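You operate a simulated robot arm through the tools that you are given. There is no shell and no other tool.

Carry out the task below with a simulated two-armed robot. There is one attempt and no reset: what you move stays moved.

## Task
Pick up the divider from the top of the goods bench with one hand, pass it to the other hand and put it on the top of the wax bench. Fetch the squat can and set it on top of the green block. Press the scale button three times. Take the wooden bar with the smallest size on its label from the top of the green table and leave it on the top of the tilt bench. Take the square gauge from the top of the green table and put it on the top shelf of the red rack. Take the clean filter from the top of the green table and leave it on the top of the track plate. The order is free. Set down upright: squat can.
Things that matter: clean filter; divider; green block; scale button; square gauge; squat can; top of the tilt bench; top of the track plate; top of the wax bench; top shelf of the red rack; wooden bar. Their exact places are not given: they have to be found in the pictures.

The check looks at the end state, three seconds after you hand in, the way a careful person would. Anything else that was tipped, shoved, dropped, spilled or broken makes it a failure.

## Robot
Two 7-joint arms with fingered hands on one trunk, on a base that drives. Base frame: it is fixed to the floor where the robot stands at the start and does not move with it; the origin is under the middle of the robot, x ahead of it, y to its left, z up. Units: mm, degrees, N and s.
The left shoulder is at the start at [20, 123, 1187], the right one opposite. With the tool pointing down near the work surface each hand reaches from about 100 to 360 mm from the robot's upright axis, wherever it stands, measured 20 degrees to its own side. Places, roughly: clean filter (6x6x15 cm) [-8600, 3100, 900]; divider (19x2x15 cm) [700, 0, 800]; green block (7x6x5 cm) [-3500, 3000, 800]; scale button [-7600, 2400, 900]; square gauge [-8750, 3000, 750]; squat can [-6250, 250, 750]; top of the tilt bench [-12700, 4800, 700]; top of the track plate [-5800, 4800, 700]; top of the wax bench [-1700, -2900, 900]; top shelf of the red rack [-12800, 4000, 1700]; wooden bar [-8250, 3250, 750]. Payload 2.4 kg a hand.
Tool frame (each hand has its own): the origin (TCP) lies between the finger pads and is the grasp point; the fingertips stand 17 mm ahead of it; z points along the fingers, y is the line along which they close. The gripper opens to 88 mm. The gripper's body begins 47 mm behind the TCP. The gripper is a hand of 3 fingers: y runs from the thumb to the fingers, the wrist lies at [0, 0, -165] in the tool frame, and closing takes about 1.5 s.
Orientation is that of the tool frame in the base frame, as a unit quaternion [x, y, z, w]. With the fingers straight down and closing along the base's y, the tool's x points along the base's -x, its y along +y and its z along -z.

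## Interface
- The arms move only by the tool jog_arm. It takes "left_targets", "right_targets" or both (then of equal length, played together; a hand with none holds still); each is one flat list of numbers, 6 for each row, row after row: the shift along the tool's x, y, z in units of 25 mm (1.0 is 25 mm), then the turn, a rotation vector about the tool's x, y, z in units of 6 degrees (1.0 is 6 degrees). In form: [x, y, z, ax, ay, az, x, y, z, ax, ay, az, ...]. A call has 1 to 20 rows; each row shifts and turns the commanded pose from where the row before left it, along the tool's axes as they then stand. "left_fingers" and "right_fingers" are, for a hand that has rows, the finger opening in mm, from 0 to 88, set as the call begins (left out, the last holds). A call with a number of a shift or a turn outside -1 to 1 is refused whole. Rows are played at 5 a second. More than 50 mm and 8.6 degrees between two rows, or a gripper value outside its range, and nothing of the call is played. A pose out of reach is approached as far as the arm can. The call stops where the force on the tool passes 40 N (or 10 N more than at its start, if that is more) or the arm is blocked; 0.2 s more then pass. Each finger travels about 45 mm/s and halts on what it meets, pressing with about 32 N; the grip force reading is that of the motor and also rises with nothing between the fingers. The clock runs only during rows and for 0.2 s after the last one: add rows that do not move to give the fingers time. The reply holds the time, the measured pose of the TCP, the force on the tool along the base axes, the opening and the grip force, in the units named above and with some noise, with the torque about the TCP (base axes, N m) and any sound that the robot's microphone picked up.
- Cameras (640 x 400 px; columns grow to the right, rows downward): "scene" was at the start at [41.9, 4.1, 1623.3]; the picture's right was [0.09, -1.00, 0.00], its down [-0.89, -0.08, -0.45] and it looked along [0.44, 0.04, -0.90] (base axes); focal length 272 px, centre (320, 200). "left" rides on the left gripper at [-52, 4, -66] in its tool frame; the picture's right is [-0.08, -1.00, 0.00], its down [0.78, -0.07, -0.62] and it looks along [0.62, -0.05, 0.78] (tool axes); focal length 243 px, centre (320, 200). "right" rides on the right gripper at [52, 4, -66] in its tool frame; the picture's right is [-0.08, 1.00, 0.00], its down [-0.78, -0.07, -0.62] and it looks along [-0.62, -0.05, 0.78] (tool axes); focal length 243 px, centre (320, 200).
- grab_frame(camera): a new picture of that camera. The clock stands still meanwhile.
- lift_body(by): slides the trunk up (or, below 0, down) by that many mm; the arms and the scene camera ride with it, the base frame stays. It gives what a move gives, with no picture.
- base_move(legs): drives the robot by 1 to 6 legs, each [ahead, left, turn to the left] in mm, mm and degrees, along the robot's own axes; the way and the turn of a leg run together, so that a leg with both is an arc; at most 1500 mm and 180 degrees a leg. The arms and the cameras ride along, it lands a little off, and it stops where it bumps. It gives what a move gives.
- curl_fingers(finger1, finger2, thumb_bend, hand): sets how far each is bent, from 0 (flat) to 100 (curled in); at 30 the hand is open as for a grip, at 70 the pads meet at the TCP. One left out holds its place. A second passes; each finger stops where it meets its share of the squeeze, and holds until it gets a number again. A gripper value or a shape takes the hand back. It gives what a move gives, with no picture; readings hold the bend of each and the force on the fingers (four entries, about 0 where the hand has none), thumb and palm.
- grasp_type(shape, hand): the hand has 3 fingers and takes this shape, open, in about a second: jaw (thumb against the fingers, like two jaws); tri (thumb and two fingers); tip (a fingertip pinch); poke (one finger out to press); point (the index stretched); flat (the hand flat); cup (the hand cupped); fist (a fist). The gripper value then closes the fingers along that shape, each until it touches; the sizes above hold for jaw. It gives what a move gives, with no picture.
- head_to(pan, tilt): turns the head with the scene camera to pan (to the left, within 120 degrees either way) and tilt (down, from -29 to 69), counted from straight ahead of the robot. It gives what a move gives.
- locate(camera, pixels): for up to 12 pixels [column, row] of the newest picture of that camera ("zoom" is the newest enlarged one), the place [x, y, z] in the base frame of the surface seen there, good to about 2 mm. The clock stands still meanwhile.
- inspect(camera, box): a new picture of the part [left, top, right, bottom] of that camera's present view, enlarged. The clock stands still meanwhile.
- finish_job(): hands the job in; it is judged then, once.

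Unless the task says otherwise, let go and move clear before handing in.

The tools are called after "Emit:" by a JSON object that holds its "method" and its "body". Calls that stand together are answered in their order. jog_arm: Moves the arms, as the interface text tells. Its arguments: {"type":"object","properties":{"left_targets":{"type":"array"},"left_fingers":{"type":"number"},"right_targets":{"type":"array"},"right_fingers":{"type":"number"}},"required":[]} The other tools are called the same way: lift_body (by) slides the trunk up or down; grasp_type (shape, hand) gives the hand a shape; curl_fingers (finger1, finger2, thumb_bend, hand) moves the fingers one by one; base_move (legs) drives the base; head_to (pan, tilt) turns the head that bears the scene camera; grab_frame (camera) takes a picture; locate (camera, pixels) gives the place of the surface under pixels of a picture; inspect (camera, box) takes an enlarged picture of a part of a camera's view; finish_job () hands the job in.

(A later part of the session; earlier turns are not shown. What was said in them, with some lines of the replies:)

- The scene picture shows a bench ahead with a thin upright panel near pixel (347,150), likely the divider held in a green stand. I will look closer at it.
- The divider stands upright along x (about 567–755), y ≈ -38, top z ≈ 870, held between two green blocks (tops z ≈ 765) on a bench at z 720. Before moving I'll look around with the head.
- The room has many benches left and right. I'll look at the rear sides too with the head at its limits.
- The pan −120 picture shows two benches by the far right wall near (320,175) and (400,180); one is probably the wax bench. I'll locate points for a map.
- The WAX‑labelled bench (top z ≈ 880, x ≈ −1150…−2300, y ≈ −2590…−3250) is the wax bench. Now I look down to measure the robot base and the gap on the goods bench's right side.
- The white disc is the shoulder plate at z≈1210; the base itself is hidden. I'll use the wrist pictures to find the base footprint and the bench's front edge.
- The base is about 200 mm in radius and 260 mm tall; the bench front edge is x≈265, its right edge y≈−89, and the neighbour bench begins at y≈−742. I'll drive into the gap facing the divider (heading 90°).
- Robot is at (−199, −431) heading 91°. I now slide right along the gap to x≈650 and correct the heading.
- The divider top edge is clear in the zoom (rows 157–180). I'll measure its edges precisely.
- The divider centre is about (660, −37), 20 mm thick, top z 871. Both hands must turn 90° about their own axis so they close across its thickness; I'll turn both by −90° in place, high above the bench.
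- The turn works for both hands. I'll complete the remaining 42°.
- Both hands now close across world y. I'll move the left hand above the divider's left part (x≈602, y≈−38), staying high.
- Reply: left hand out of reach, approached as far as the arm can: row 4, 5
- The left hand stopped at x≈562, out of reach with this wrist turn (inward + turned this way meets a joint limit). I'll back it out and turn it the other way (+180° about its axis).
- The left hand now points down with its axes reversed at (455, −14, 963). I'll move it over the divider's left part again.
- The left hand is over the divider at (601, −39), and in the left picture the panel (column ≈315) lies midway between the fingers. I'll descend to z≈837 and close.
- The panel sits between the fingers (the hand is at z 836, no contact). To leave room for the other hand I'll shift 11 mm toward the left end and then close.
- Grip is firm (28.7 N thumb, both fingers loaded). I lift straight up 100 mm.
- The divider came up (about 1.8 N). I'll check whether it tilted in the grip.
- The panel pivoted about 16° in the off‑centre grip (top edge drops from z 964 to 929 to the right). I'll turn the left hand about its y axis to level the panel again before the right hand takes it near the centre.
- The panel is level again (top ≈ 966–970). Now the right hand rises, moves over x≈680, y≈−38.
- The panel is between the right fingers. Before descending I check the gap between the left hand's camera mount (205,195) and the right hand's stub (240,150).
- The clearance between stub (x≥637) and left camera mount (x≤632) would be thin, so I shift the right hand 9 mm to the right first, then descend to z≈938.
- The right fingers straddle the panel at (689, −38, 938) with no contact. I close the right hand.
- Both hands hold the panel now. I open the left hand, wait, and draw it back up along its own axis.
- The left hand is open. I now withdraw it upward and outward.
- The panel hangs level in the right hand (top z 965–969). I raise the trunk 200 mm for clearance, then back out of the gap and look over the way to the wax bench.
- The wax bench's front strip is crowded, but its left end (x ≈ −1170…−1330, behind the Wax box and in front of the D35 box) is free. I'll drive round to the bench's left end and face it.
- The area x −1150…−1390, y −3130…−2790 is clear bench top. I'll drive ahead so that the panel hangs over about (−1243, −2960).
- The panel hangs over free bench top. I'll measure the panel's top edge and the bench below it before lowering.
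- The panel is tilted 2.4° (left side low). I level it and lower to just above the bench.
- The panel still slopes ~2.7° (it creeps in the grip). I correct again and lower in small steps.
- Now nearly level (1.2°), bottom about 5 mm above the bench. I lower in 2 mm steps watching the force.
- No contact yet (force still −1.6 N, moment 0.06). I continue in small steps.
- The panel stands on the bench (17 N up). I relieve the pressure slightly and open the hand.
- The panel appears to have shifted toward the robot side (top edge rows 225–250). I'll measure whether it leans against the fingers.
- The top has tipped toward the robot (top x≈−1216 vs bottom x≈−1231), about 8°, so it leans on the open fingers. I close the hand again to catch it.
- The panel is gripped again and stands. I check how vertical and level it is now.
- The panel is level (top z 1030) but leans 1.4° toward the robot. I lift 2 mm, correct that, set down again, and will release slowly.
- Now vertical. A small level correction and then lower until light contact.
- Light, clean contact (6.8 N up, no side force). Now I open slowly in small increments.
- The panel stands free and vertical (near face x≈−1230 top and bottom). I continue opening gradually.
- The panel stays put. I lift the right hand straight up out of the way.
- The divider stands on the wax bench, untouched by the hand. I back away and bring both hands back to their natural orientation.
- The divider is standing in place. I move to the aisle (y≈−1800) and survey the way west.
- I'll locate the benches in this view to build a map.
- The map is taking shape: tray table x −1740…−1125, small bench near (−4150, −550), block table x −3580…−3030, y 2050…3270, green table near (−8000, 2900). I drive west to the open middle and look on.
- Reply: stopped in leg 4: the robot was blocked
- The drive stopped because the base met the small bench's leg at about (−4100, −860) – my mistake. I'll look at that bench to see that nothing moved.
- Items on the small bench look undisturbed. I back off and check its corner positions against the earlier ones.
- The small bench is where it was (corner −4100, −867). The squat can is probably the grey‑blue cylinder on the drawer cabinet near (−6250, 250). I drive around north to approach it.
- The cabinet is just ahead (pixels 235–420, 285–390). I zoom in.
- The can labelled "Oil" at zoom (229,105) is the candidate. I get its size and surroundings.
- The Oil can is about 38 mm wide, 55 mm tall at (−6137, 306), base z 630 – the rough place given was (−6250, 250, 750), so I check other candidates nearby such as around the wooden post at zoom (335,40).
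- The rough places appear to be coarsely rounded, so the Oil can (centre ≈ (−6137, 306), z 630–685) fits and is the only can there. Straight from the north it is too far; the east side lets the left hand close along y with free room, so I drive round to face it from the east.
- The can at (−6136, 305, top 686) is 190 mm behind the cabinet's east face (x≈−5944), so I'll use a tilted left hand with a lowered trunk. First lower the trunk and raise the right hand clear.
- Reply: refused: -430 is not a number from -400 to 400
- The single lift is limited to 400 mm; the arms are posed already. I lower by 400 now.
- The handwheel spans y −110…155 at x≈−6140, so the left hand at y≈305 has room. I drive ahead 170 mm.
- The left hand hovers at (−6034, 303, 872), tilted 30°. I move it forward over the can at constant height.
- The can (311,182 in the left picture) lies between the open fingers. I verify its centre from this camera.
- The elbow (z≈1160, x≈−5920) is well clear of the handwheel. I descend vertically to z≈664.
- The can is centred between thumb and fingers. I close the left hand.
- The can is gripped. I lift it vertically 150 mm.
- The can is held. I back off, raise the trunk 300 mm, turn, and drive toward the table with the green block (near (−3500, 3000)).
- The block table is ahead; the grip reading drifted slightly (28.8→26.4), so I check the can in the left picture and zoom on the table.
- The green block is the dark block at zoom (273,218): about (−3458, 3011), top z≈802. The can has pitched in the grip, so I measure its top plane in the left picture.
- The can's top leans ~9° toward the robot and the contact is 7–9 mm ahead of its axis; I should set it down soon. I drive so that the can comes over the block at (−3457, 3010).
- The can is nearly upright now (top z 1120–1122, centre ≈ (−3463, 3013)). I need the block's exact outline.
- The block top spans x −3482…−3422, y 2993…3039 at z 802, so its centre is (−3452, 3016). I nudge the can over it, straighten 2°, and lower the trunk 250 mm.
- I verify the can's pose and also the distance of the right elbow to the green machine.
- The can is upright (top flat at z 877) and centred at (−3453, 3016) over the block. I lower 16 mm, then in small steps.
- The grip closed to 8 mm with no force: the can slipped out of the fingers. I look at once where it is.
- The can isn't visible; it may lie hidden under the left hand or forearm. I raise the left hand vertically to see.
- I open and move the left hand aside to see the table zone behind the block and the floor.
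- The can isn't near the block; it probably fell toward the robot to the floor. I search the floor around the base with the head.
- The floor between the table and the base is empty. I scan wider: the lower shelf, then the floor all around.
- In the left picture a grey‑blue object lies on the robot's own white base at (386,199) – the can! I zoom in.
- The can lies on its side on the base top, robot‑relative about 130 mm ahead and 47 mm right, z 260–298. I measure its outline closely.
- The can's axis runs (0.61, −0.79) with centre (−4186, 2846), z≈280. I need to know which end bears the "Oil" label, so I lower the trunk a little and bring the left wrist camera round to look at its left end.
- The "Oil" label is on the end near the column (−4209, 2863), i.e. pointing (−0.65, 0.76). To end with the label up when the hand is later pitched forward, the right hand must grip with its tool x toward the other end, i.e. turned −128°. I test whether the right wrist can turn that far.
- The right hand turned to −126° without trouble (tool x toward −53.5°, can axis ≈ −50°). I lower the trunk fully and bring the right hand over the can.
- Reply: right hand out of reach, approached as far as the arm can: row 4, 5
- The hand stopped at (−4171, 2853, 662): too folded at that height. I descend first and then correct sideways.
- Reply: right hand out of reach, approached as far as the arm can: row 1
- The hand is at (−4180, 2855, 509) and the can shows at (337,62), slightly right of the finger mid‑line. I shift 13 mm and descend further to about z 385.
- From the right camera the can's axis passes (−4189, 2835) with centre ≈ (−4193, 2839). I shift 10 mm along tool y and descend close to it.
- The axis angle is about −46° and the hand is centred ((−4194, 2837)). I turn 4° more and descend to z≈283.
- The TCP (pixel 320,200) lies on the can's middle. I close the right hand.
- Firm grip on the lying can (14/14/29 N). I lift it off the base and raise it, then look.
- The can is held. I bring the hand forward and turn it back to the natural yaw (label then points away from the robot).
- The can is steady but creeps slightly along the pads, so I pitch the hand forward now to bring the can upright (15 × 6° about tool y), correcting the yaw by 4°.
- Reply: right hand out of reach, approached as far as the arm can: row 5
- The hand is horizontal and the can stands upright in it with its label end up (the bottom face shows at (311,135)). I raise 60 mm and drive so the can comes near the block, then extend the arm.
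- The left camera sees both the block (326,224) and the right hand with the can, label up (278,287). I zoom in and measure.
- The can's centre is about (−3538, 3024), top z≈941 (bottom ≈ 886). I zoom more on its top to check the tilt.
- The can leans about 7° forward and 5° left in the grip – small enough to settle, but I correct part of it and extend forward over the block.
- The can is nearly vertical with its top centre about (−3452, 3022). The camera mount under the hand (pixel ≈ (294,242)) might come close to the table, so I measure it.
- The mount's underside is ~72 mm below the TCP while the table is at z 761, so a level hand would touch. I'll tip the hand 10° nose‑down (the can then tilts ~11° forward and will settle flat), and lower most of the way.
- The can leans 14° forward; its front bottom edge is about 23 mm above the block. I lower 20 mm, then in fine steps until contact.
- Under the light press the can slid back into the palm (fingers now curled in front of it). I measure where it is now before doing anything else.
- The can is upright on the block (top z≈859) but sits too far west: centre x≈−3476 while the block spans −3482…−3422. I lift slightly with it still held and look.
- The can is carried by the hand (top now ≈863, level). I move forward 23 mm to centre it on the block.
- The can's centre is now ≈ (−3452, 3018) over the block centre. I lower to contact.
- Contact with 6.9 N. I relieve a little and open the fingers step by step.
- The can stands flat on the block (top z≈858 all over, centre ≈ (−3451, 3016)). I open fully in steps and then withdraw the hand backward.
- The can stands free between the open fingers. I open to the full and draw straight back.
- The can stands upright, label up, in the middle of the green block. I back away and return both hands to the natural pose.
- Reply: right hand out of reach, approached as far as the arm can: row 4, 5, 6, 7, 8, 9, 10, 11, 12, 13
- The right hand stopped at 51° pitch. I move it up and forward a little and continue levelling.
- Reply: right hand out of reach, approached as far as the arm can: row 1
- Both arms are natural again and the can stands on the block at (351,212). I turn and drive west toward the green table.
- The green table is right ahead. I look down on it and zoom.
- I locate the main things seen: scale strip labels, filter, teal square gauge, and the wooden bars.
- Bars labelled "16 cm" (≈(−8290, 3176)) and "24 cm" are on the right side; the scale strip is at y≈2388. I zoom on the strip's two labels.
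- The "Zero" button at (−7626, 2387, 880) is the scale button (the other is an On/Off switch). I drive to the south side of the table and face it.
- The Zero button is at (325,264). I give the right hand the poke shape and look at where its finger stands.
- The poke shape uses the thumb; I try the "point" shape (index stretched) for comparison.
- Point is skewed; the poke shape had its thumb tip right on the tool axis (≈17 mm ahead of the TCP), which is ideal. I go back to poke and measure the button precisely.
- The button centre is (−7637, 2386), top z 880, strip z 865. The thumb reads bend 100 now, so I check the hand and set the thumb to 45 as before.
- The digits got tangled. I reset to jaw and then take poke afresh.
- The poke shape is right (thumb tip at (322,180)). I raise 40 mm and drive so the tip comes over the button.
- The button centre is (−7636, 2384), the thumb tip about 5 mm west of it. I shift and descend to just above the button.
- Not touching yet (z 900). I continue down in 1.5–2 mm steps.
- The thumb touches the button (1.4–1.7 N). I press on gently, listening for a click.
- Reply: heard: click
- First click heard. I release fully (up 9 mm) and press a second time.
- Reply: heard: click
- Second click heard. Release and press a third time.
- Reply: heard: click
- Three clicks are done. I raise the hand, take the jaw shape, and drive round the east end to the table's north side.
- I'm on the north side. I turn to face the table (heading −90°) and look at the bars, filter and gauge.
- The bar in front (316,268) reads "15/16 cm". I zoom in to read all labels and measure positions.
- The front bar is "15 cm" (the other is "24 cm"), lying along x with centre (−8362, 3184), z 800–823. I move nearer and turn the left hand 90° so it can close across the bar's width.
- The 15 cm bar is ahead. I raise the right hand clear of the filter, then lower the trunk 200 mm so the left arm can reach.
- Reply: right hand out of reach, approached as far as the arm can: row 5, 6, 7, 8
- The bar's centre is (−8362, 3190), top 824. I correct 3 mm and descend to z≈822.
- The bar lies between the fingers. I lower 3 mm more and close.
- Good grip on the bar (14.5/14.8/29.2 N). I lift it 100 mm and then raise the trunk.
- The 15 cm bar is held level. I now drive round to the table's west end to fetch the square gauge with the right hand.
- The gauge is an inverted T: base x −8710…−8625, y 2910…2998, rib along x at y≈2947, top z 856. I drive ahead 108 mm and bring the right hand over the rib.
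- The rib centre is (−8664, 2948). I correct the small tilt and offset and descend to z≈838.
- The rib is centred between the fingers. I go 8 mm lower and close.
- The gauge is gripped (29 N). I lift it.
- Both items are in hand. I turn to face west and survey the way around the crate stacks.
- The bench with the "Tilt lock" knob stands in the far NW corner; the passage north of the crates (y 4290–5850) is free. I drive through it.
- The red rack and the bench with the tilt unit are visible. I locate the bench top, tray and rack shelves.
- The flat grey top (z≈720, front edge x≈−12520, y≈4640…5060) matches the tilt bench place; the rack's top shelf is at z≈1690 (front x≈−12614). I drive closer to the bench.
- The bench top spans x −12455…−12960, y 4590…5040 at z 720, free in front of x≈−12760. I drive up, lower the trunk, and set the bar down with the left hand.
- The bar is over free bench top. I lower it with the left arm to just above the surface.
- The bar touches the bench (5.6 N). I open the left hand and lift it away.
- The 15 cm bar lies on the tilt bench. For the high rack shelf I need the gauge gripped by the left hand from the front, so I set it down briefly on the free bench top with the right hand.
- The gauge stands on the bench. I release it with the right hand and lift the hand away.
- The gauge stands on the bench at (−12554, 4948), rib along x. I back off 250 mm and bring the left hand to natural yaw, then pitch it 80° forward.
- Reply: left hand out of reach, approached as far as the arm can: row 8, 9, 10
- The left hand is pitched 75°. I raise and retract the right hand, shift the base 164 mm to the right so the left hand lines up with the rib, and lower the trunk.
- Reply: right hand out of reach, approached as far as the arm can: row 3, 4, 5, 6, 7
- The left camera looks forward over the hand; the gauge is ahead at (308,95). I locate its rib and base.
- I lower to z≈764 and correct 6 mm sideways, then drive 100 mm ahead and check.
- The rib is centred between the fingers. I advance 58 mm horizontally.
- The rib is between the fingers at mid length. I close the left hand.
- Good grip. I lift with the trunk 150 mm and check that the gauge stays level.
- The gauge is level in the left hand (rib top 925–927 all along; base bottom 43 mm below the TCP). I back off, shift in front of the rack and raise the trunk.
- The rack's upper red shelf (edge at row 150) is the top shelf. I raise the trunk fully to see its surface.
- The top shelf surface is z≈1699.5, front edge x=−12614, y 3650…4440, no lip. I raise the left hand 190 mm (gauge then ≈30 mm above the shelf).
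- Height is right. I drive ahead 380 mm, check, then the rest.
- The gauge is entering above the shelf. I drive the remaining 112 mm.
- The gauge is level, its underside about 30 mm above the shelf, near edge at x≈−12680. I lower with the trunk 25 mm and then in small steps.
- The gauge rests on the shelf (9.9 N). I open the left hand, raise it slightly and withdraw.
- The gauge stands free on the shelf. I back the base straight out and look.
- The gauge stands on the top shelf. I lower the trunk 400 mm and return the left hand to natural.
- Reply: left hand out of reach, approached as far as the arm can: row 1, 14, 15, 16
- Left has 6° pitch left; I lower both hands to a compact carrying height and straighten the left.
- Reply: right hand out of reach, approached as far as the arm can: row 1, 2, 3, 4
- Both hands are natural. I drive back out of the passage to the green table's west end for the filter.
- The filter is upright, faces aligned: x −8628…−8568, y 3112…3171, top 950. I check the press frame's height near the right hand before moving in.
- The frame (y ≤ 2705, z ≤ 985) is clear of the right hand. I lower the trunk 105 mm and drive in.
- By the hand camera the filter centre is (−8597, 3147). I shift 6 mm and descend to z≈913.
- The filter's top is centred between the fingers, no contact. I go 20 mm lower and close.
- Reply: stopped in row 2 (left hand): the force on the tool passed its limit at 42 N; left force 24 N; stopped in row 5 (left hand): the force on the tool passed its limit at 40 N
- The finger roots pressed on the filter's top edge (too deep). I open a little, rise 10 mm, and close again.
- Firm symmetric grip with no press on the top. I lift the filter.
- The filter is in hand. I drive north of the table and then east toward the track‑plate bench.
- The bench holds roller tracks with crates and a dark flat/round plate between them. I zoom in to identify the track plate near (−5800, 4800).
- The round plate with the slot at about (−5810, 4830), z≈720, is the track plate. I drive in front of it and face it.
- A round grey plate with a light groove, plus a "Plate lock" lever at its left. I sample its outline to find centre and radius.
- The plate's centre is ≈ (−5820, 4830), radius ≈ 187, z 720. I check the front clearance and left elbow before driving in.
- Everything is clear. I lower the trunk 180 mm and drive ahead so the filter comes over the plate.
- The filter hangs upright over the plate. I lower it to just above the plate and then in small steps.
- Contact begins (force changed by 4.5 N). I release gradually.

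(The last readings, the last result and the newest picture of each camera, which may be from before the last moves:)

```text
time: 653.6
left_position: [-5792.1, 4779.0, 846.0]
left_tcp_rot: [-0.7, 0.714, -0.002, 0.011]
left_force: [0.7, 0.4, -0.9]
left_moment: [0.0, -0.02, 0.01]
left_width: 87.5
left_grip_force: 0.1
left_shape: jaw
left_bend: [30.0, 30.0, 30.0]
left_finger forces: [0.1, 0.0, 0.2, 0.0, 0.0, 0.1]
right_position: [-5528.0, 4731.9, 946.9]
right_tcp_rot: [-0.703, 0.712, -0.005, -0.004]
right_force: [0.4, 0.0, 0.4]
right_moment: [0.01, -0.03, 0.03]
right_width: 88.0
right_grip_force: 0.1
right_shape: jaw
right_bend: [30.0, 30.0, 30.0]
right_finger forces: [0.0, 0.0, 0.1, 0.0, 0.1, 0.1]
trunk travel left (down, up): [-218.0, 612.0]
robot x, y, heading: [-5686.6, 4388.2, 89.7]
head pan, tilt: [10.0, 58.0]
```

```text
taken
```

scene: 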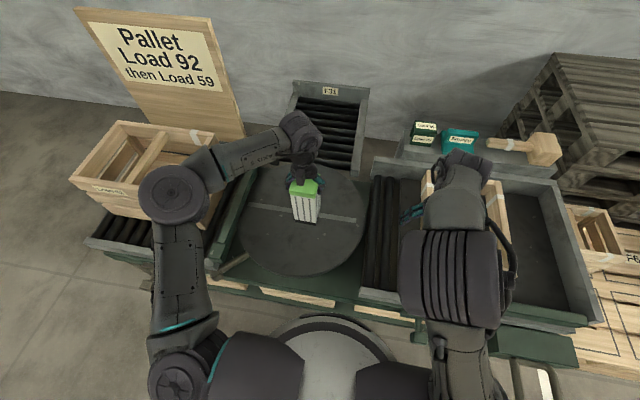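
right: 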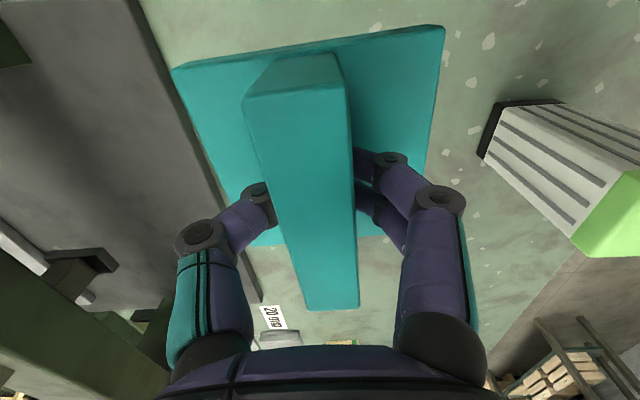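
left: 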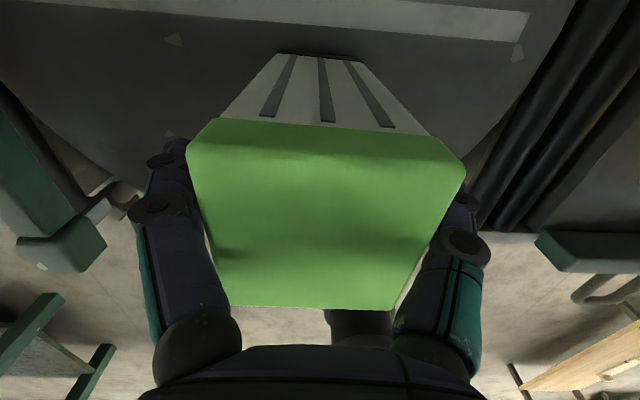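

The filter stands free. I lift the hand straight up.

Emit:
{"method": "jog_arm", "body": {"left_targets": [0, 0, -0.3, 0, 0, 0, 0, 0, -0.5, 0, 0, 0, 0, 0, -0.7, 0, 0, 0, 0, 0, -0.9, 0, 0, 0, 0, 0, -1, 0, 0, 0, 0, 0, -1, 0, 0, 0]}}

Emit:
{"method": "inspect", "body": {"camera": "scene", "box": [240, 150, 400, 280]}}

Emit:
{"method": "base_move", "body": {"legs": [[-400, 0, 0]]}}

Emit:
{"method": "head_to", "body": {"pan": 10, "tilt": 42}}

Emit:
{"method": "grab_frame", "body": {"camera": "scene"}}

```text
time: 655.0
left_position: [-5793.5, 4780.0, 956.4]
left_tcp_rot: [-0.701, 0.713, -0.003, 0.01]
left_force: [-0.5, 0.0, -0.6]
left_moment: [-0.01, 0.01, 0.03]
left_width: 87.8
left_grip_force: 0.0
left_shape: jaw
left_bend: [30.0, 30.0, 30.0]
left_finger forces: [0.0, 0.0, 0.0, 0.0, 0.0, 0.1]
right_position: [-5527.1, 4731.4, 948.3]
right_tcp_rot: [-0.702, 0.712, -0.005, -0.004]
right_force: [-0.2, 0.5, -0.4]
right_moment: [0.03, 0.02, 0.03]
right_width: 87.8
right_grip_force: 0.1
right_shape: jaw
right_bend: [30.0, 30.0, 30.0]
right_finger forces: [0.0, 0.0, 0.0, 0.1, 0.0, 0.0]
trunk travel left (down, up): [-218.0, 612.0]
robot x, y, heading: [-5692.6, 4390.0, 90.0]
head pan, tilt: [10.0, 58.0]
```

```text
3.08 times, centred on (320, 215) of scene
```

zoom: 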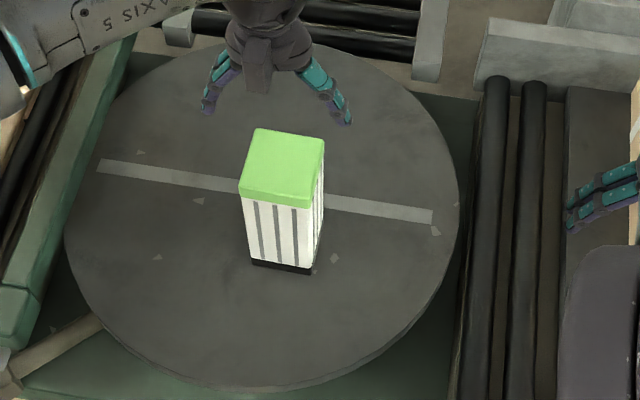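

```text
time: 657.5
left_position: [-5792.8, 4384.4, 955.5]
left_tcp_rot: [-0.701, 0.713, -0.003, 0.01]
left_force: [0.6, 0.2, -0.6]
left_moment: [0.02, -0.03, 0.02]
left_width: 87.9
left_grip_force: 0.1
left_shape: jaw
left_bend: [30.0, 30.0, 30.0]
left_finger forces: [0.0, 0.0, 0.0, 0.0, 0.0, 0.0]
right_position: [-5527.1, 4336.7, 948.0]
right_tcp_rot: [-0.702, 0.712, -0.004, -0.004]
right_force: [0.6, -1.0, 0.0]
right_moment: [0.01, 0.0, 0.01]
right_width: 87.8
right_grip_force: 0.1
right_shape: jaw
right_bend: [30.0, 30.0, 30.0]
right_finger forces: [0.0, 0.0, 0.0, 0.0, 0.1, 0.1]
trunk travel left (down, up): [-218.0, 612.0]
robot x, y, heading: [-5691.0, 3996.2, 90.0]
head pan, tilt: [10.0, 58.0]
```

```text
time: 658.3
left_position: [-5794.3, 4385.1, 955.6]
left_tcp_rot: [-0.701, 0.713, -0.002, 0.009]
left_force: [0.1, 0.4, 0.2]
left_moment: [-0.03, -0.03, 0.0]
left_width: 87.8
left_grip_force: 0.1
left_shape: jaw
left_bend: [30.0, 30.0, 30.0]
left_finger forces: [0.1, 0.0, 0.0, 0.1, 0.1, 0.0]
right_position: [-5527.8, 4337.7, 946.9]
right_tcp_rot: [-0.702, 0.712, -0.004, -0.005]
right_force: [-0.9, -0.6, -0.2]
right_moment: [0.02, 0.0, -0.04]
right_width: 88.1
right_grip_force: 0.0
right_shape: jaw
right_bend: [30.0, 30.0, 30.0]
right_finger forces: [0.0, 0.1, 0.0, 0.1, 0.0, 0.0]
trunk travel left (down, up): [-218.0, 612.0]
robot x, y, heading: [-5687.3, 3997.6, 90.1]
head pan, tilt: [10.0, 42.0]
```

```text
taken
```

scene: 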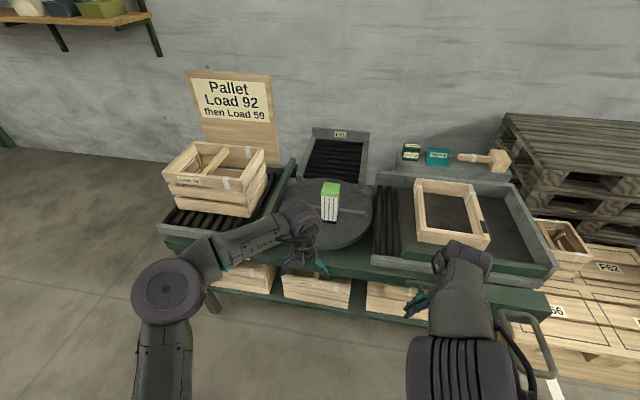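

The filter stands on the track plate. I now turn to look back and verify the can on the block and the divider from afar.

Emit:
{"method": "base_move", "body": {"legs": [[-150, 0, 0], [0, 0, -90]]}}

Emit:
{"method": "lift_body", "body": {"by": 350}}

Emit:
{"method": "head_to", "body": {"pan": -22, "tilt": 15}}

Emit:
{"method": "grab_frame", "body": {"camera": "scene"}}

Emit:
{"method": "head_to", "body": {"pan": -58, "tilt": 8}}

Emit:
{"method": "grab_frame", "body": {"camera": "scene"}}

```text
time: 663.5
left_position: [-5299.1, 3949.7, 955.8]
left_tcp_rot: [0.01, 1.0, -0.009, 0.005]
left_force: [-0.8, 0.1, -0.2]
left_moment: [-0.02, -0.03, 0.01]
left_width: 88.0
left_grip_force: 0.1
left_shape: jaw
left_bend: [30.0, 30.0, 30.0]
left_finger forces: [0.0, 0.1, 0.1, 0.0, 0.1, 0.0]
right_position: [-5346.4, 3681.9, 947.5]
right_tcp_rot: [0.009, 1.0, 0.0, -0.005]
right_force: [0.3, 0.7, 0.5]
right_moment: [0.03, 0.02, 0.0]
right_width: 87.8
right_grip_force: 0.0
right_shape: jaw
right_bend: [30.0, 30.0, 30.0]
right_finger forces: [0.0, 0.1, 0.1, 0.1, 0.0, 0.0]
trunk travel left (down, up): [-218.0, 612.0]
robot x, y, heading: [-5684.2, 3844.0, -0.1]
head pan, tilt: [10.0, 42.0]
```

```text
time: 666.9
left_position: [-5297.2, 3949.8, 1305.8]
left_tcp_rot: [0.011, 1.0, -0.009, 0.004]
left_force: [-0.7, -0.4, -0.8]
left_moment: [0.0, 0.01, 0.0]
left_width: 87.8
left_grip_force: 0.0
left_shape: jaw
left_bend: [30.0, 30.0, 30.0]
left_finger forces: [0.1, 0.0, 0.0, 0.0, 0.0, 0.1]
right_position: [-5346.7, 3681.9, 1296.4]
right_tcp_rot: [0.008, 1.0, 0.0, -0.005]
right_force: [-0.3, 0.2, 0.5]
right_moment: [-0.01, 0.02, 0.02]
right_width: 87.8
right_grip_force: 0.0
right_shape: jaw
right_bend: [30.0, 30.0, 30.0]
right_finger forces: [0.1, 0.0, 0.0, 0.0, 0.1, 0.1]
trunk travel left (down, up): [-568.0, 262.0]
robot x, y, heading: [-5690.9, 3844.1, -0.3]
head pan, tilt: [10.0, 42.0]
```

```text
time: 667.9
left_position: [-5297.0, 3949.2, 1305.5]
left_tcp_rot: [0.01, 1.0, -0.009, 0.006]
left_force: [-0.3, 0.4, 0.8]
left_moment: [-0.03, 0.01, 0.0]
left_width: 87.6
left_grip_force: 0.1
left_shape: jaw
left_bend: [30.0, 30.0, 30.0]
left_finger forces: [0.1, 0.1, 0.1, 0.1, 0.0, 0.1]
right_position: [-5345.2, 3682.7, 1297.4]
right_tcp_rot: [0.009, 1.0, 0.0, -0.004]
right_force: [0.0, -0.4, 1.0]
right_moment: [0.0, -0.04, -0.01]
right_width: 87.7
right_grip_force: 0.0
right_shape: jaw
right_bend: [30.0, 30.0, 30.0]
right_finger forces: [0.1, 0.0, 0.0, 0.0, 0.1, 0.0]
trunk travel left (down, up): [-568.0, 262.0]
robot x, y, heading: [-5689.1, 3843.2, -0.0]
head pan, tilt: [-22.0, 15.0]
```

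```text
taken
```

scene: 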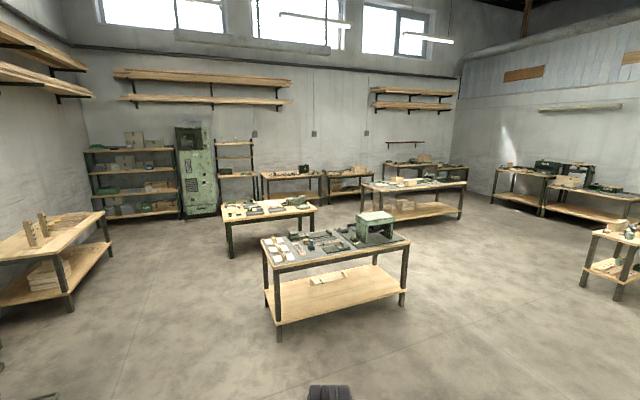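

```text
time: 668.9
left_position: [-5298.4, 3950.0, 1305.4]
left_tcp_rot: [0.011, 1.0, -0.008, 0.005]
left_force: [1.1, 0.2, 0.1]
left_moment: [0.02, 0.01, 0.04]
left_width: 87.8
left_grip_force: 0.0
left_shape: jaw
left_bend: [30.0, 30.0, 30.0]
left_finger forces: [0.1, 0.0, 0.1, 0.1, 0.1, 0.1]
right_position: [-5345.4, 3683.8, 1297.6]
right_tcp_rot: [0.009, 1.0, 0.0, -0.006]
right_force: [-0.8, 0.3, -0.4]
right_moment: [0.03, -0.03, 0.03]
right_width: 87.9
right_grip_force: 0.2
right_shape: jaw
right_bend: [30.0, 30.0, 30.0]
right_finger forces: [0.0, 0.1, 0.1, 0.0, 0.0, 0.1]
trunk travel left (down, up): [-568.0, 262.0]
robot x, y, heading: [-5689.8, 3846.3, -0.1]
head pan, tilt: [-58.0, 8.0]
```

```text
taken
```

scene: 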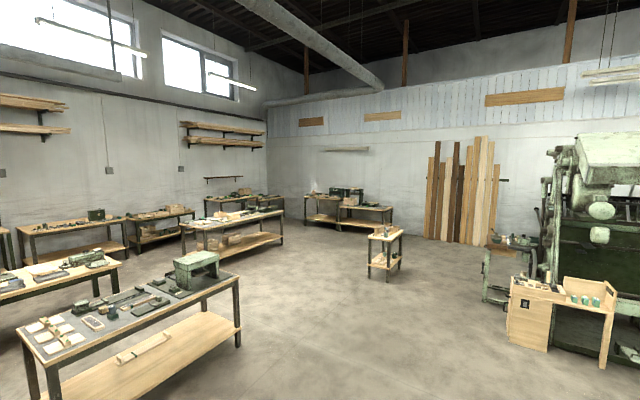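

Emit:
{"method": "inspect", "body": {"camera": "scene", "box": [300, 176, 372, 221]}}

Emit:
{"method": "inspect", "body": {"camera": "scene", "box": [30, 270, 190, 370]}}

```text
8.89 times, centred on (336, 198) of scene
```

zoom: 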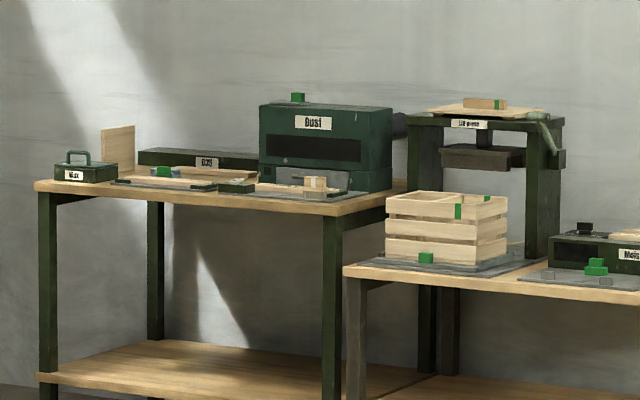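

```text
4.00 times, centred on (110, 320) of scene
```

zoom: 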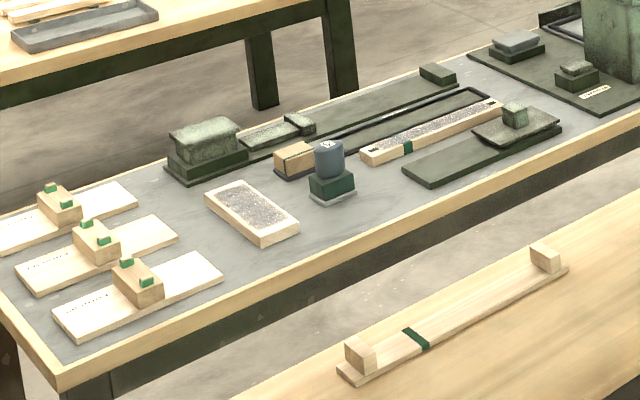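

The zooms show the divider standing on the wax bench and the can standing upright on the green block. I last saw the filter on the track plate, the bar on the tilt bench and the gauge on the top shelf, and the button clicked three times. Both hands are empty and clear, so I hand in.

Emit:
{"method": "finish_job", "body": {}}

```text
The job is handed in.
```

I finished all six parts of the task and handed the job in; the result of the check has not come back.

| Item | Where it is now |
|---|---|
| Divider | Picked up with the left hand, passed to the right, and standing on edge on the left end of the wax bench. |
| Squat can | Upright on the green block, label up. I took the can marked "Oil", the only can near the given place. |
| Scale button | The "Zero" button pressed three times, with a click heard each time. |
| Wooden bar | The 15 cm bar (the other cm-labelled bar on the table reads 24 cm) lies on the flat top of the tilt bench. |
| Square gauge | Standing on the top shelf of the red rack. |
| Clean filter | Standing on the round track plate. |

At the end I looked back from across the room and saw the divider and the can still in place. I saw the other three in place when I left them.

Four things went wrong or off-plan along the way:
- **Dropped can:** the can slipped out of the left hand and landed on the robot's own base. I picked it up again and then placed it on the block.
- **Bumped bench:** the base ran into the small bench near (-4100, -860). Afterwards its corners read the same as before and nothing on it looked moved.
- **Pressed filter:** the left hand pushed briefly on top of the filter with about 42 N. I saw no damage.
- **Gauge set down midway:** I put the gauge down on the tilt bench for a moment to take it with the other hand.
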